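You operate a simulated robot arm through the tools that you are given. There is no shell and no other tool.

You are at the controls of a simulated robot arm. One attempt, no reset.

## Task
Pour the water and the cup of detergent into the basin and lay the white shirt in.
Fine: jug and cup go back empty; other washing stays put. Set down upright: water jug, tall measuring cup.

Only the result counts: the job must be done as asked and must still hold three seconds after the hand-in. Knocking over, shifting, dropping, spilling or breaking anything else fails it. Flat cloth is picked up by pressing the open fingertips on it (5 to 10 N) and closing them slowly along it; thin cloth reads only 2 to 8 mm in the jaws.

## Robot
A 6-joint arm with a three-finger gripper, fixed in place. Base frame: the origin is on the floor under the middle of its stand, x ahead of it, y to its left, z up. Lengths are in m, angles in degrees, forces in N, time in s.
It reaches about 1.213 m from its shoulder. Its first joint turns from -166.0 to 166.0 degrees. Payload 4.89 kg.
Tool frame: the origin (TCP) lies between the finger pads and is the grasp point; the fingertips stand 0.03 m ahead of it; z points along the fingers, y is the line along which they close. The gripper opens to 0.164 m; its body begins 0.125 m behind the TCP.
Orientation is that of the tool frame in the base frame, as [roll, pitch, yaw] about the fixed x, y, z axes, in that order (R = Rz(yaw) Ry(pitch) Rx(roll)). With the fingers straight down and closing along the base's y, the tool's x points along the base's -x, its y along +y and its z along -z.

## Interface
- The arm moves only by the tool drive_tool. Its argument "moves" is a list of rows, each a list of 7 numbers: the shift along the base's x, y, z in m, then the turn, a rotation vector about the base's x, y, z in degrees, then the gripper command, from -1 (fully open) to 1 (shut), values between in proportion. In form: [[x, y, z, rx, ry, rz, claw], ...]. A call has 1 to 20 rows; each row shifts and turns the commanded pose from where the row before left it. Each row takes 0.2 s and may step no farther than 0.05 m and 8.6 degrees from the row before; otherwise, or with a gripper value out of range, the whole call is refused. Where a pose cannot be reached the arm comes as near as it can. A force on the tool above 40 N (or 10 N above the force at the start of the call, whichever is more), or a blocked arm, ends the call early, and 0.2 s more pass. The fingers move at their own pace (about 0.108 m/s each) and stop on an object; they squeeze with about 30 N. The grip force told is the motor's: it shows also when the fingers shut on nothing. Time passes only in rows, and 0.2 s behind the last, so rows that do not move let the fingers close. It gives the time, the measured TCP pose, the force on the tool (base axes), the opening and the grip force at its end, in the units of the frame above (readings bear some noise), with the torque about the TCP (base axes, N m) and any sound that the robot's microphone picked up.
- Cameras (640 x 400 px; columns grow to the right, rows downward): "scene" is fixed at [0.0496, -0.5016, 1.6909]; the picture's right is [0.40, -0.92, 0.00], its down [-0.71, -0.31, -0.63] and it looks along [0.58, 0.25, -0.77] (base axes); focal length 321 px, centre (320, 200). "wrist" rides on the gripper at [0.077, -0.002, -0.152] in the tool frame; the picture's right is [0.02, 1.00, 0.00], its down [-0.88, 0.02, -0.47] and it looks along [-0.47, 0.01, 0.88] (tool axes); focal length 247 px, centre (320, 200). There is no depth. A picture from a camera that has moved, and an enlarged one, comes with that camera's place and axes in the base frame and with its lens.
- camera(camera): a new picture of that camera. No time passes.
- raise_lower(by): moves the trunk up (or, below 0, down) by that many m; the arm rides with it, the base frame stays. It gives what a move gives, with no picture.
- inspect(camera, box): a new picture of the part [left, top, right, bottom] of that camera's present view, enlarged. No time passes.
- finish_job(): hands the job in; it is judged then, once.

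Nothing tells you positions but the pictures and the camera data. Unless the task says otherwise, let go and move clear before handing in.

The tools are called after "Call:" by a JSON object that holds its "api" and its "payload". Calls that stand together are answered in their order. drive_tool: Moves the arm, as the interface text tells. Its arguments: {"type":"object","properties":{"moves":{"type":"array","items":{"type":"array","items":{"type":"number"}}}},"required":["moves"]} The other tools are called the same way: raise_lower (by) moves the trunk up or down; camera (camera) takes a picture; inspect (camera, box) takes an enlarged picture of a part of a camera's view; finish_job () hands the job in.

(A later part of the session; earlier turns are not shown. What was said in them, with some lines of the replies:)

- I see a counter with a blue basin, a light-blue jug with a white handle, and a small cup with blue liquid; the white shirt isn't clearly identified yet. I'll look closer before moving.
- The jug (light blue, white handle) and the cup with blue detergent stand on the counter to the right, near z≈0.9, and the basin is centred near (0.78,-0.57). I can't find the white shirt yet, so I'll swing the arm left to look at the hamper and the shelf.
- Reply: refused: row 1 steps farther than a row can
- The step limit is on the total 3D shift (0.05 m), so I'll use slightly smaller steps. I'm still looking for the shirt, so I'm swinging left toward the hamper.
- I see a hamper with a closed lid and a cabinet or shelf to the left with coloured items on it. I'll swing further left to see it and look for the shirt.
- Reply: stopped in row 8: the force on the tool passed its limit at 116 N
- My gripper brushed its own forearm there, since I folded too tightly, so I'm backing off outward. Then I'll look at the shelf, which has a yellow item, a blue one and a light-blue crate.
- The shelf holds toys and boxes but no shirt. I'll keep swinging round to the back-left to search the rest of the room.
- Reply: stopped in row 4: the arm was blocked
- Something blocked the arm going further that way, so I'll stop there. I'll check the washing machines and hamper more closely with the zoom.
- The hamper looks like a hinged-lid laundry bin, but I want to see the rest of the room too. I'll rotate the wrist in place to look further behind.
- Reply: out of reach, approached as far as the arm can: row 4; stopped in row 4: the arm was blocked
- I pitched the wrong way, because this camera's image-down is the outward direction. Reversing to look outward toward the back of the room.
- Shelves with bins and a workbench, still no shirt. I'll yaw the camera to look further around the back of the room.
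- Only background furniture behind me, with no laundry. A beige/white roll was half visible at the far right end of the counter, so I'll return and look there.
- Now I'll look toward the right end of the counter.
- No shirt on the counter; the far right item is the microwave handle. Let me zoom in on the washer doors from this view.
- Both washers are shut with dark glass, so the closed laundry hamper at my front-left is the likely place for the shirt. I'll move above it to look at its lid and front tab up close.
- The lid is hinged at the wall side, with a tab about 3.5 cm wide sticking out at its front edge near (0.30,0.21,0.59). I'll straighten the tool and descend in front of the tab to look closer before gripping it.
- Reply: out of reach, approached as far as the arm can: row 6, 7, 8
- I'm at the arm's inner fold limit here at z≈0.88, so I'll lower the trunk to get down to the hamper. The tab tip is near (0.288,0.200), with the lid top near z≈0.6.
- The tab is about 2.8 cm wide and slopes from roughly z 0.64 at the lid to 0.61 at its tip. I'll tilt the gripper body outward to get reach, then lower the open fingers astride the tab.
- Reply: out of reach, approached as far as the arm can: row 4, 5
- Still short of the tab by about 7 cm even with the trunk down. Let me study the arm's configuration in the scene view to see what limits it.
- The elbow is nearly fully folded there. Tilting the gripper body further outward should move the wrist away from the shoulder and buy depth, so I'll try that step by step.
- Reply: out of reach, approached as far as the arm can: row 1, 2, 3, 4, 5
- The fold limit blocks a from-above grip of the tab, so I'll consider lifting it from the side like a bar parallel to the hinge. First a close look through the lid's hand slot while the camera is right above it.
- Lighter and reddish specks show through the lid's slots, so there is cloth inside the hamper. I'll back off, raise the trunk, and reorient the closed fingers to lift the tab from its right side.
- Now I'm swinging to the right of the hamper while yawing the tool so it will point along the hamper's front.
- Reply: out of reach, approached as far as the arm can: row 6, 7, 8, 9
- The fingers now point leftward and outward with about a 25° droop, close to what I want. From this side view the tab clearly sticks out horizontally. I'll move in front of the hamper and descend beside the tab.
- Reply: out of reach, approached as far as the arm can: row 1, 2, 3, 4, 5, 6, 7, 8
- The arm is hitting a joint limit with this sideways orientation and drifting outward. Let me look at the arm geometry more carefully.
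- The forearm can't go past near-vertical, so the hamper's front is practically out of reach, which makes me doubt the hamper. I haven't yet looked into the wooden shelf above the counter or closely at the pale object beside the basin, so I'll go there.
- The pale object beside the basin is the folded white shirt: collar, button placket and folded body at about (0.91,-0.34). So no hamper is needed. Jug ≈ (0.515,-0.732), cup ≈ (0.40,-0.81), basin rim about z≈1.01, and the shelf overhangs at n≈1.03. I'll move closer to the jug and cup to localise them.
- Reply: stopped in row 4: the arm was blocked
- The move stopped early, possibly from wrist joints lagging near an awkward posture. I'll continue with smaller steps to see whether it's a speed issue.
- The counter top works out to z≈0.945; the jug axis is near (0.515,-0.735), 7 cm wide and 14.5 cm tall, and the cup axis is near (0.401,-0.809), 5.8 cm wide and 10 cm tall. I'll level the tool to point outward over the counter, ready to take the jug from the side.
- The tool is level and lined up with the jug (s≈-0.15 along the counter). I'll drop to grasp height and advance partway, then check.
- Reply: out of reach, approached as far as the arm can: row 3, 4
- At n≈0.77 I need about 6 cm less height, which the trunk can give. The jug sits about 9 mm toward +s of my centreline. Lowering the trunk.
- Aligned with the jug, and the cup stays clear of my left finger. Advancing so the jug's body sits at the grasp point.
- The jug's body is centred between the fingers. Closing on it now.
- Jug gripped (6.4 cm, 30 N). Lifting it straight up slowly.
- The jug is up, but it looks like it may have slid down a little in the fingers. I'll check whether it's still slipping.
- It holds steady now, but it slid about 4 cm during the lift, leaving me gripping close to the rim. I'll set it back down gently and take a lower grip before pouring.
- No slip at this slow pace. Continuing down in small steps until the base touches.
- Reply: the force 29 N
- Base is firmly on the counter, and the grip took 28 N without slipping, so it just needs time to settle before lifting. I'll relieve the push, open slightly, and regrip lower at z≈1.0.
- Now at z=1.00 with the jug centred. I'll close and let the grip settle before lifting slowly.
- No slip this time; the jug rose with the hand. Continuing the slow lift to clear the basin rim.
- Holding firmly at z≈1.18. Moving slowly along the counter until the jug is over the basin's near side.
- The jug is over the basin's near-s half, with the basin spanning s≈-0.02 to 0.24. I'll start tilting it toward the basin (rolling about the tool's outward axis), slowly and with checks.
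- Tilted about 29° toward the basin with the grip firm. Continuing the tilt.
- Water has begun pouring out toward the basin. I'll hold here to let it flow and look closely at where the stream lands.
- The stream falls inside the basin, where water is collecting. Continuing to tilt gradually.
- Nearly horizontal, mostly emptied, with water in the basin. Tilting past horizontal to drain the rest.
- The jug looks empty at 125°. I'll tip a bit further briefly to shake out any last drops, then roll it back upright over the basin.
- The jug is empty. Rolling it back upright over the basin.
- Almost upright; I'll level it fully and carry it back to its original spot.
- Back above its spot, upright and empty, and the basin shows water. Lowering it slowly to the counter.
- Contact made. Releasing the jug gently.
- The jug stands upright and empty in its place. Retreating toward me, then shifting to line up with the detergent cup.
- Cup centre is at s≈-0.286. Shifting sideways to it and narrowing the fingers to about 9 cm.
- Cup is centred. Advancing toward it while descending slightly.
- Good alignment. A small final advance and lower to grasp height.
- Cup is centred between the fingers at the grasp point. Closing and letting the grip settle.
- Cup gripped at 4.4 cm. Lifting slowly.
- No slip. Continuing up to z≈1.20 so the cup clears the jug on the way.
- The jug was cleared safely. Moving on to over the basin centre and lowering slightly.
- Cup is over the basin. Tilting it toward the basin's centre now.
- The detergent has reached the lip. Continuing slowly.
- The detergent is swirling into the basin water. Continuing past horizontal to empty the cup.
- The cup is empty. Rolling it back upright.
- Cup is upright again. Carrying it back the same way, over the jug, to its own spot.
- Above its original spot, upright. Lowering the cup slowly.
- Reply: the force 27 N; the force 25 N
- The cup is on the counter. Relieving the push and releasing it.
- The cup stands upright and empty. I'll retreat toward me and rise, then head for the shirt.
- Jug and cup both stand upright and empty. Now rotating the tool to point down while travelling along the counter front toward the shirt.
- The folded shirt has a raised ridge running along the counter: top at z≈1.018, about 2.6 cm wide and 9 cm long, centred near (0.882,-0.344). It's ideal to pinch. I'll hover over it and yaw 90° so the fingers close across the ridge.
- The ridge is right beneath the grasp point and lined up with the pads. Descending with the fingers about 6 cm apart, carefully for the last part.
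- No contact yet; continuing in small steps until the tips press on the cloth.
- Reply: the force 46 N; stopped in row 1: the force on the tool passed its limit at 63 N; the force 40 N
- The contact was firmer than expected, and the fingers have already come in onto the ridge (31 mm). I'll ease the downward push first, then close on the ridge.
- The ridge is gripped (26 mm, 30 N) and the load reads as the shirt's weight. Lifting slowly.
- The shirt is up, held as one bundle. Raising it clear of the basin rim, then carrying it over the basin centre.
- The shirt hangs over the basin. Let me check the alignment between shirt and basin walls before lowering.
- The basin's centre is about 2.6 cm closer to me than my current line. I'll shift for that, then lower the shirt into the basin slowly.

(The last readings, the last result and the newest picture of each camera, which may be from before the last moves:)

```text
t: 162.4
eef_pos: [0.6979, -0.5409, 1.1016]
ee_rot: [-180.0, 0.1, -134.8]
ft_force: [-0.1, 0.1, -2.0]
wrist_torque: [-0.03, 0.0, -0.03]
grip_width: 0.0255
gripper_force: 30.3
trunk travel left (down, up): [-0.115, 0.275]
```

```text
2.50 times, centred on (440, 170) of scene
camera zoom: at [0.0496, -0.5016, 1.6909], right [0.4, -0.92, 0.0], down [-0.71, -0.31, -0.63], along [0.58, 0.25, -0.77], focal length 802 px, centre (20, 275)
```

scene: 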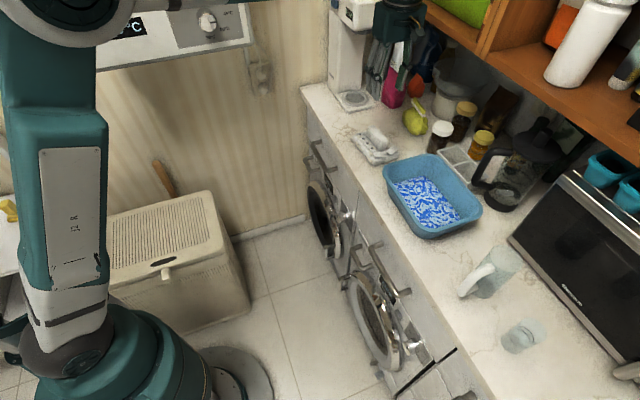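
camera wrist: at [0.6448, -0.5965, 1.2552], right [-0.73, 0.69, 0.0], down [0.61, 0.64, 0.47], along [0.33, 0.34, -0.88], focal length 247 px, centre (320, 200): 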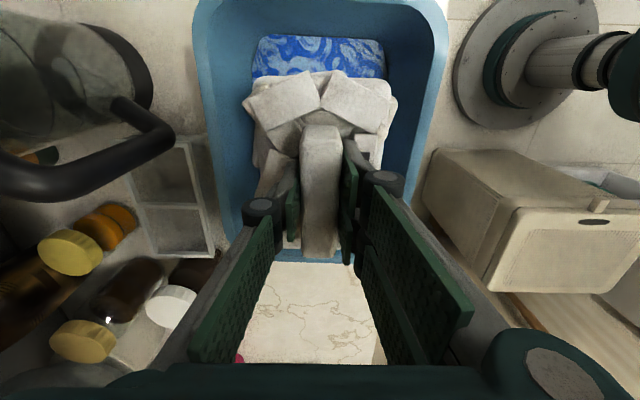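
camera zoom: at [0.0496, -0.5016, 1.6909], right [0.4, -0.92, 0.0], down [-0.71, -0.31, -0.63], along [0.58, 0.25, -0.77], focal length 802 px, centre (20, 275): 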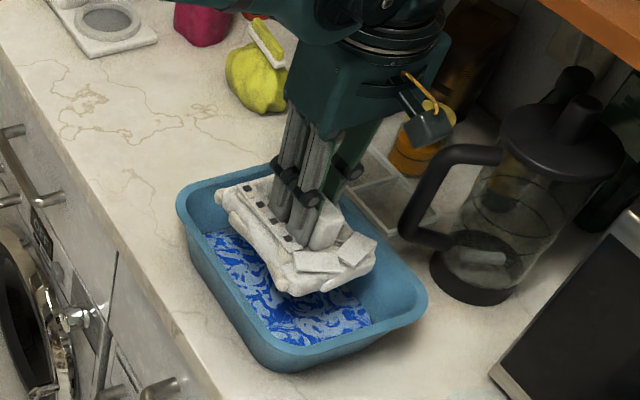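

Centred over the basin now. Continuing down slowly.

Call:
{"api": "drive_tool", "payload": {"moves": [[0, 0, -0.01, 0, 0, 0, 1], [0, 0, -0.01, 0, 0, 0, 1], [0, 0, -0.01, 0, 0, 0, 1], [0, 0, -0.01, 0, 0, 0, 1], [0, 0, -0.01, 0, 0, 0, 1], [0, 0, -0.008, 0, 0, 0, 1]]}}

Call:
{"api": "camera", "payload": {"camera": "wrist"}}

Call:
{"api": "inspect", "payload": {"camera": "scene", "box": [370, 90, 510, 250]}}

```text
t: 163.8
eef_pos: [0.6976, -0.5413, 1.0434]
ee_rot: [179.9, 0.1, -134.9]
ft_force: [-0.4, -0.6, -1.9]
wrist_torque: [0.0, 0.0, -0.02]
grip_width: 0.0259
gripper_force: 30.1
trunk travel left (down, up): [-0.115, 0.275]
```

```text
taken
camera wrist: at [0.645, -0.5962, 1.1973], right [-0.73, 0.69, 0.0], down [0.61, 0.64, 0.47], along [0.33, 0.34, -0.88], focal length 247 px, centre (320, 200)
```

wrist: 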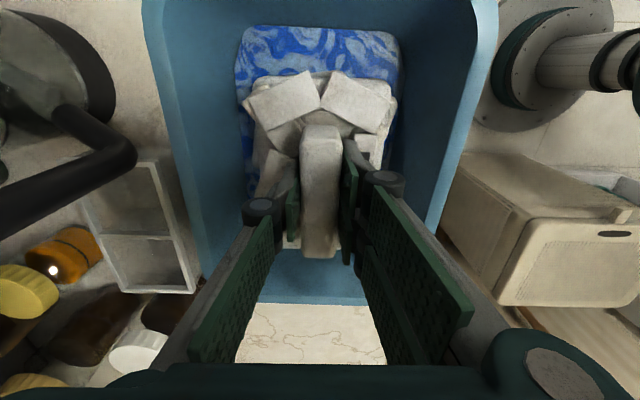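

```text
2.50 times, centred on (440, 170) of scene
camera zoom: at [0.0496, -0.5016, 1.6909], right [0.4, -0.92, 0.0], down [-0.71, -0.31, -0.63], along [0.58, 0.25, -0.77], focal length 802 px, centre (20, 275)
```

zoom: 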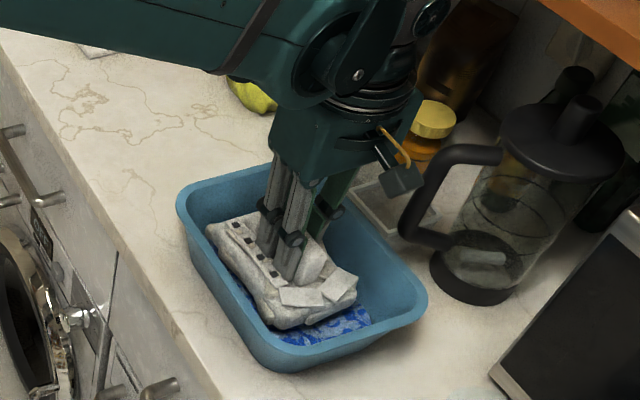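

Well centred inside the basin. Lowering the last bit until it rests.

Call:
{"api": "drive_tool", "payload": {"moves": [[0, 0, -0.005, 0, 0, 0, 1], [0, 0, -0.004, 0, 0, 0, 1]]}}

Call:
{"api": "drive_tool", "payload": {"moves": [[0, 0, -0.003, 0, 0, 0, 1]]}}

Call:
{"api": "drive_tool", "payload": {"moves": [[0, 0, -0.003, 0, 0, 0, 1]]}}

Call:
{"api": "drive_tool", "payload": {"moves": [[0, 0, -0.002, 0, 0, 0, 1]]}}

```text
t: 164.4
eef_pos: [0.698, -0.5391, 1.0356]
ee_rot: [180.0, 0.1, -134.7]
ft_force: [-0.2, 1.1, -2.2]
wrist_torque: [0.01, 0.0, 0.0]
grip_width: 0.0257
gripper_force: 30.0
trunk travel left (down, up): [-0.115, 0.275]
```

```text
t: 164.8
eef_pos: [0.6974, -0.541, 1.032]
ee_rot: [-179.9, 0.0, -134.7]
ft_force: [0.1, -0.2, -1.4]
wrist_torque: [-0.01, 0.0, -0.01]
grip_width: 0.0259
gripper_force: 30.6
trunk travel left (down, up): [-0.115, 0.275]
```

```text
t: 165.2
eef_pos: [0.6978, -0.5408, 1.029]
ee_rot: [-179.9, 0.2, -134.8]
ft_force: [-1.0, -0.4, -2.6]
wrist_torque: [-0.04, 0.0, 0.01]
grip_width: 0.0258
gripper_force: 30.2
trunk travel left (down, up): [-0.115, 0.275]
```

```text
t: 165.6
eef_pos: [0.6968, -0.5395, 1.0271]
ee_rot: [180.0, 0.1, -134.8]
ft_force: [0.5, -0.1, -1.9]
wrist_torque: [-0.01, 0.0, 0.03]
grip_width: 0.0258
gripper_force: 29.9
trunk travel left (down, up): [-0.115, 0.275]
```

Call:
{"api": "drive_tool", "payload": {"moves": [[0, 0, -0.002, 0, 0, 0, 1]]}}

Call:
{"api": "drive_tool", "payload": {"moves": [[0, 0, -0.002, 0, 0, 0, 1]]}}

Call:
{"api": "drive_tool", "payload": {"moves": [[0, 0, -0.0015, 0, 0, 0, 1]]}}

Call:
{"api": "drive_tool", "payload": {"moves": [[0, 0, -0.0015, 0, 0, 0, 1]]}}

```text
t: 166.0
eef_pos: [0.6973, -0.5401, 1.0249]
ee_rot: [-180.0, 0.1, -134.7]
ft_force: [0.4, -0.2, -2.8]
wrist_torque: [-0.05, 0.0, -0.01]
grip_width: 0.0257
gripper_force: 30.1
trunk travel left (down, up): [-0.115, 0.275]
```

```text
t: 166.4
eef_pos: [0.6979, -0.5408, 1.0225]
ee_rot: [-179.8, 0.1, -134.8]
ft_force: [0.1, 0.0, -2.3]
wrist_torque: [-0.01, -0.01, -0.03]
grip_width: 0.0258
gripper_force: 29.9
trunk travel left (down, up): [-0.115, 0.275]
```

```text
t: 166.8
eef_pos: [0.6967, -0.5391, 1.0207]
ee_rot: [-179.9, 0.1, -134.9]
ft_force: [0.1, 0.3, -1.3]
wrist_torque: [-0.02, 0.0, 0.0]
grip_width: 0.0258
gripper_force: 30.0
trunk travel left (down, up): [-0.115, 0.275]
```

```text
t: 167.2
eef_pos: [0.6973, -0.5396, 1.0202]
ee_rot: [-180.0, 0.0, -134.8]
ft_force: [-1.1, 0.4, -2.2]
wrist_torque: [0.0, -0.01, 0.01]
grip_width: 0.0257
gripper_force: 29.9
trunk travel left (down, up): [-0.115, 0.275]
```

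Call:
{"api": "drive_tool", "payload": {"moves": [[0, 0, -0.0015, 0, 0, 0, 1]]}}

Call:
{"api": "drive_tool", "payload": {"moves": [[0, 0, -0.0015, 0, 0, 0, 1]]}}

Call:
{"api": "drive_tool", "payload": {"moves": [[0, 0, -0.0015, 0, 0, 0, 1]]}}

Call:
{"api": "inspect", "payload": {"camera": "scene", "box": [370, 110, 490, 250]}}

```text
t: 167.6
eef_pos: [0.6982, -0.5401, 1.0178]
ee_rot: [-179.9, 0.1, -134.8]
ft_force: [-0.1, -0.2, -1.7]
wrist_torque: [0.0, -0.04, 0.0]
grip_width: 0.0258
gripper_force: 30.2
trunk travel left (down, up): [-0.115, 0.275]
```

```text
t: 168.0
eef_pos: [0.6962, -0.5406, 1.0175]
ee_rot: [180.0, 0.1, -134.8]
ft_force: [0.7, -0.2, -1.5]
wrist_torque: [-0.03, 0.01, -0.02]
grip_width: 0.0257
gripper_force: 29.8
trunk travel left (down, up): [-0.115, 0.275]
```

```text
t: 168.4
eef_pos: [0.6961, -0.5409, 1.0161]
ee_rot: [-180.0, 0.1, -134.8]
ft_force: [0.6, 0.2, -2.3]
wrist_torque: [0.0, 0.03, 0.01]
grip_width: 0.0258
gripper_force: 30.0
trunk travel left (down, up): [-0.115, 0.275]
```

```text
2.86 times, centred on (430, 180) of scene
camera zoom: at [0.0496, -0.5016, 1.6909], right [0.4, -0.92, 0.0], down [-0.71, -0.31, -0.63], along [0.58, 0.25, -0.77], focal length 916 px, centre (6, 257)
```

zoom: 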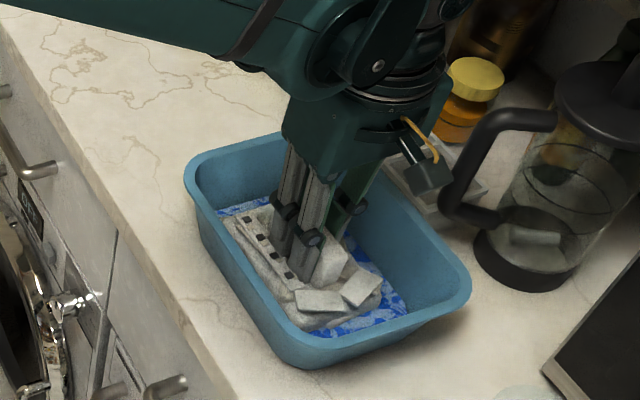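

Call:
{"api": "drive_tool", "payload": {"moves": [[0, 0, -0.0015, 0, 0, 0, 1]]}}

Call:
{"api": "drive_tool", "payload": {"moves": [[0, 0, -0.0015, 0, 0, 0, 1]]}}

```text
t: 168.8
eef_pos: [0.6965, -0.5393, 1.0138]
ee_rot: [-179.9, 0.0, -134.8]
ft_force: [3.0, -3.6, 16.2]
wrist_torque: [0.06, -0.26, -0.04]
grip_width: 0.0255
gripper_force: 29.8
trunk travel left (down, up): [-0.115, 0.275]
```

```text
t: 169.3
eef_pos: [0.6971, -0.5406, 1.0154]
ee_rot: [-179.9, 0.1, -134.7]
ft_force: [-3.7, 0.9, 23.6]
wrist_torque: [0.28, 0.07, 0.02]
grip_width: 0.026
gripper_force: 29.6
trunk travel left (down, up): [-0.115, 0.275]
stopped in row 1: the force on the tool passed its limit at 42 N (the readings are from after the stop); the commanded pose is now the measured one
```

The shirt rests on the basin floor. Easing the push, then opening the fingers gently.

Call:
{"api": "drive_tool", "payload": {"moves": [[0, 0, 0.001, 0, 0, 0, 1], [0, 0, 0, 0, 0, 0, 1]]}}

Call:
{"api": "drive_tool", "payload": {"moves": [[0, 0, 0, 0, 0, 0, 0.6], [0, 0, 0, 0, 0, 0, 0.5], [0, 0, 0, 0, 0, 0, 0.4], [0, 0, 0, 0, 0, 0, 0.3], [0, 0, 0, 0, 0, 0, 0.3]]}}

Call:
{"api": "camera", "payload": {"camera": "wrist"}}

Call:
{"api": "inspect", "payload": {"camera": "scene", "box": [370, 110, 490, 250]}}

```text
t: 169.9
eef_pos: [0.6975, -0.5402, 1.0155]
ee_rot: [-179.9, 0.1, -134.8]
ft_force: [-6.3, 3.1, 12.7]
wrist_torque: [0.04, 0.36, -0.04]
grip_width: 0.0257
gripper_force: 30.0
trunk travel left (down, up): [-0.115, 0.275]
```

```text
t: 171.1
eef_pos: [0.6973, -0.5395, 1.0151]
ee_rot: [-179.9, 0.2, -134.9]
ft_force: [0.9, -0.4, 3.5]
wrist_torque: [0.04, 0.08, -0.02]
grip_width: 0.057
gripper_force: 0.1
trunk travel left (down, up): [-0.115, 0.275]
```

```text
taken
camera wrist: at [0.6452, -0.5967, 1.1677], right [-0.73, 0.69, 0.0], down [0.61, 0.64, 0.47], along [0.33, 0.34, -0.88], focal length 247 px, centre (320, 200)
```

wrist: 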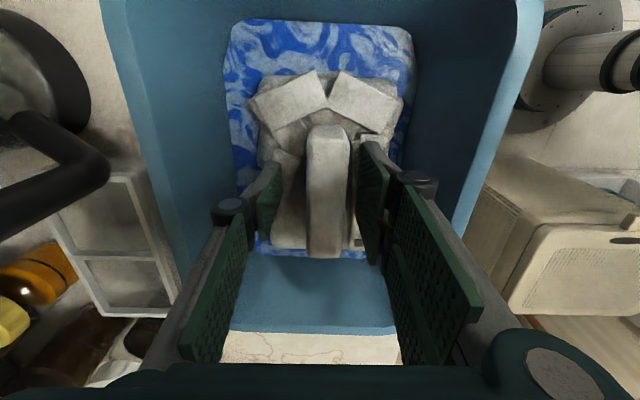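

```text
2.86 times, centred on (430, 180) of scene
camera zoom: at [0.0496, -0.5016, 1.6909], right [0.4, -0.92, 0.0], down [-0.71, -0.31, -0.63], along [0.58, 0.25, -0.77], focal length 916 px, centre (6, 257)
```

zoom: 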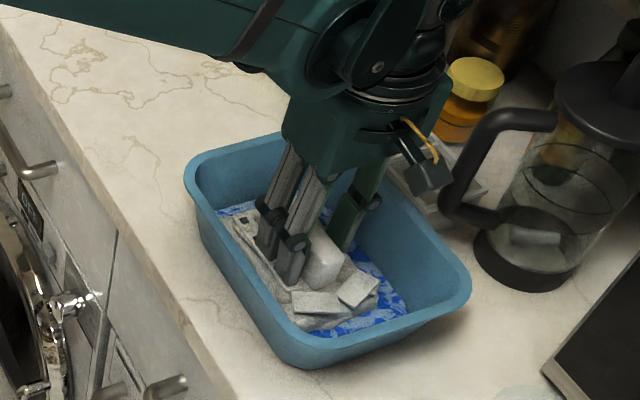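

Released, with the shirt lying in the soapy water. Lifting the hand straight up and away.

Call:
{"api": "drive_tool", "payload": {"moves": [[0, 0, 0.004, 0, 0, 0, 0.3], [0, 0, 0.006, 0, 0, 0, 0.3], [0, 0, 0.01, 0, 0, 0, 0.3], [0, 0, 0.015, 0, 0, 0, 0.3], [0, 0, 0.02, 0, 0, 0, 0.3], [0, 0, 0.025, 0, 0, 0, 0.3], [0, 0, 0.025, 0, 0, 0, 0.3], [0, 0, 0.025, 0, 0, 0, 0.3], [0, 0, 0.025, 0, 0, 0, 0.3], [0, 0, 0.025, 0, 0, 0, 0.3]]}}

Call:
{"api": "camera", "payload": {"camera": "wrist"}}

Call:
{"api": "camera", "payload": {"camera": "scene"}}

```text
t: 173.3
eef_pos: [0.697, -0.5405, 1.1933]
ee_rot: [-179.9, 0.1, -134.8]
ft_force: [0.6, 0.3, -0.7]
wrist_torque: [0.04, 0.08, 0.0]
grip_width: 0.0575
gripper_force: 0.1
trunk travel left (down, up): [-0.115, 0.275]
```

```text
taken
camera wrist: at [0.6458, -0.5975, 1.3476], right [-0.73, 0.69, 0.0], down [0.61, 0.64, 0.47], along [0.33, 0.34, -0.88], focal length 247 px, centre (320, 200)
```

wrist: 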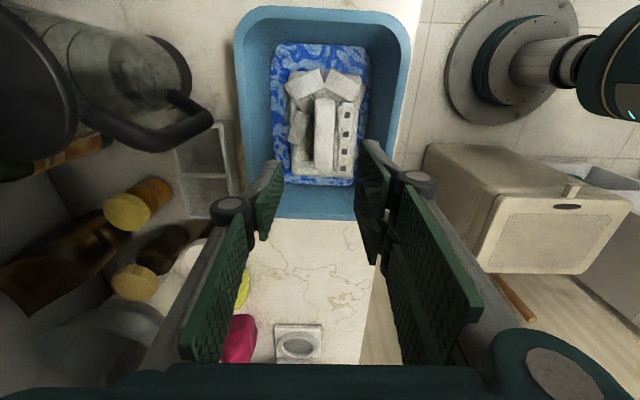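

```text
taken
```

scene: 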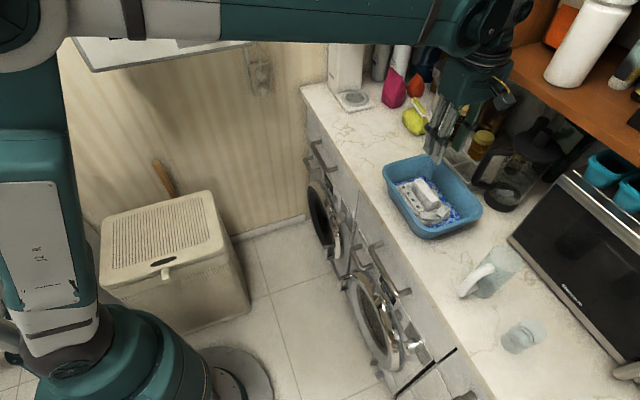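

The shirt lies fully inside the basin; jug and cup stand upright and empty. Moving the arm clear of the counter for a final check.

Call:
{"api": "drive_tool", "payload": {"moves": [[-0.01, 0.01, 0.01, 0, 0, 0, 0.3], [-0.015, 0.015, 0.01, 0, 0, 0, 0.3], [-0.02, 0.02, 0.005, 0, 0, 0, 0.3], [-0.02, 0.02, 0.005, 0, 0, 0, 0.3], [-0.02, 0.02, 0.005, 0, 0, 0, 0.3], [-0.02, 0.02, 0.005, 0, 0, 0, 0.3], [-0.02, 0.02, 0.005, 0, 0, 0, 0.3], [-0.02, 0.02, 0.005, 0, 0, 0, 0.3], [-0.02, 0.02, 0.005, 0, 0, 0, 0.3], [-0.02, 0.02, 0.005, 0, 0, 0, 0.3]]}}

Call:
{"api": "camera", "payload": {"camera": "scene"}}

Call:
{"api": "inspect", "payload": {"camera": "scene", "box": [340, 110, 560, 370]}}

Call:
{"api": "inspect", "payload": {"camera": "scene", "box": [370, 130, 500, 250]}}

```text
t: 175.5
eef_pos: [0.5125, -0.3567, 1.2535]
ee_rot: [-179.8, 0.1, -134.8]
ft_force: [0.7, -0.9, -0.9]
wrist_torque: [0.19, 0.23, -0.02]
grip_width: 0.0578
gripper_force: 0.1
trunk travel left (down, up): [-0.115, 0.275]
```

```text
taken
```

scene: 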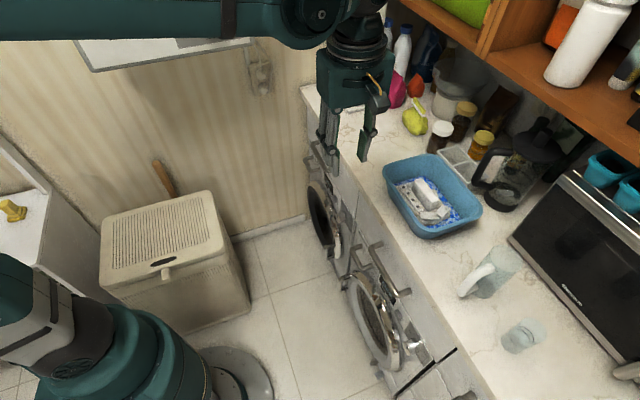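

```text
1.54 times, centred on (450, 240) of scene
camera zoom: at [0.0496, -0.5016, 1.6909], right [0.4, -0.92, 0.0], down [-0.71, -0.31, -0.63], along [0.58, 0.25, -0.77], focal length 493 px, centre (120, 138)
```

zoom: 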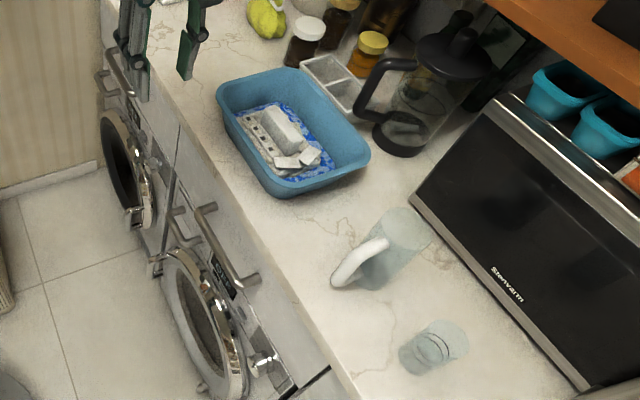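

```text
3.33 times, centred on (435, 190) of scene
camera zoom: at [0.0496, -0.5016, 1.6909], right [0.4, -0.92, 0.0], down [-0.71, -0.31, -0.63], along [0.58, 0.25, -0.77], focal length 1069 px, centre (-63, 233)
```

zoom: 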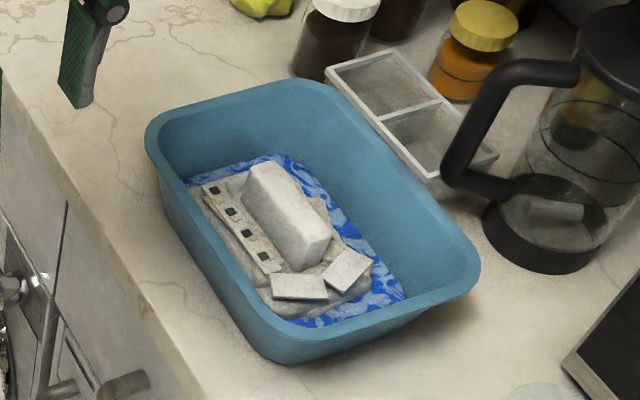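

The basin holds the water, the detergent and the white shirt. The jug and measuring cup stand upright and empty in their places, nothing is spilled, and the arm is clear. I'm handing in the job.

Call:
{"api": "finish_job", "payload": {}}

```text
The job is handed in.
```

The water and the detergent are in the basin, and the white shirt is lying in it. I've handed the job in. I don't know the judged result, only what the last pictures showed.

- **Jug and cup:** both are empty and standing upright where they stood before.
- **Shirt:** it went in still folded and rests on the basin floor in the soapy water.
- **Counter:** I saw no spill. I didn't touch the hamper or the green, pink and red things by the wall.

Three things happened on the way:

- **Contact:** early on, while I was searching for the shirt, the tool hit something with a 116 N spike. I took it to be the robot's own forearm, and the items I could still see stayed where they were.
- **Jug slip:** the jug slid about 4 cm in the fingers on the first lift. I set it down and gripped it lower before pouring.
- **Shirt press:** the fingertips pressed the shirt at up to 63 N, well over the 5 to 10 N advised. It showed no visible damage.
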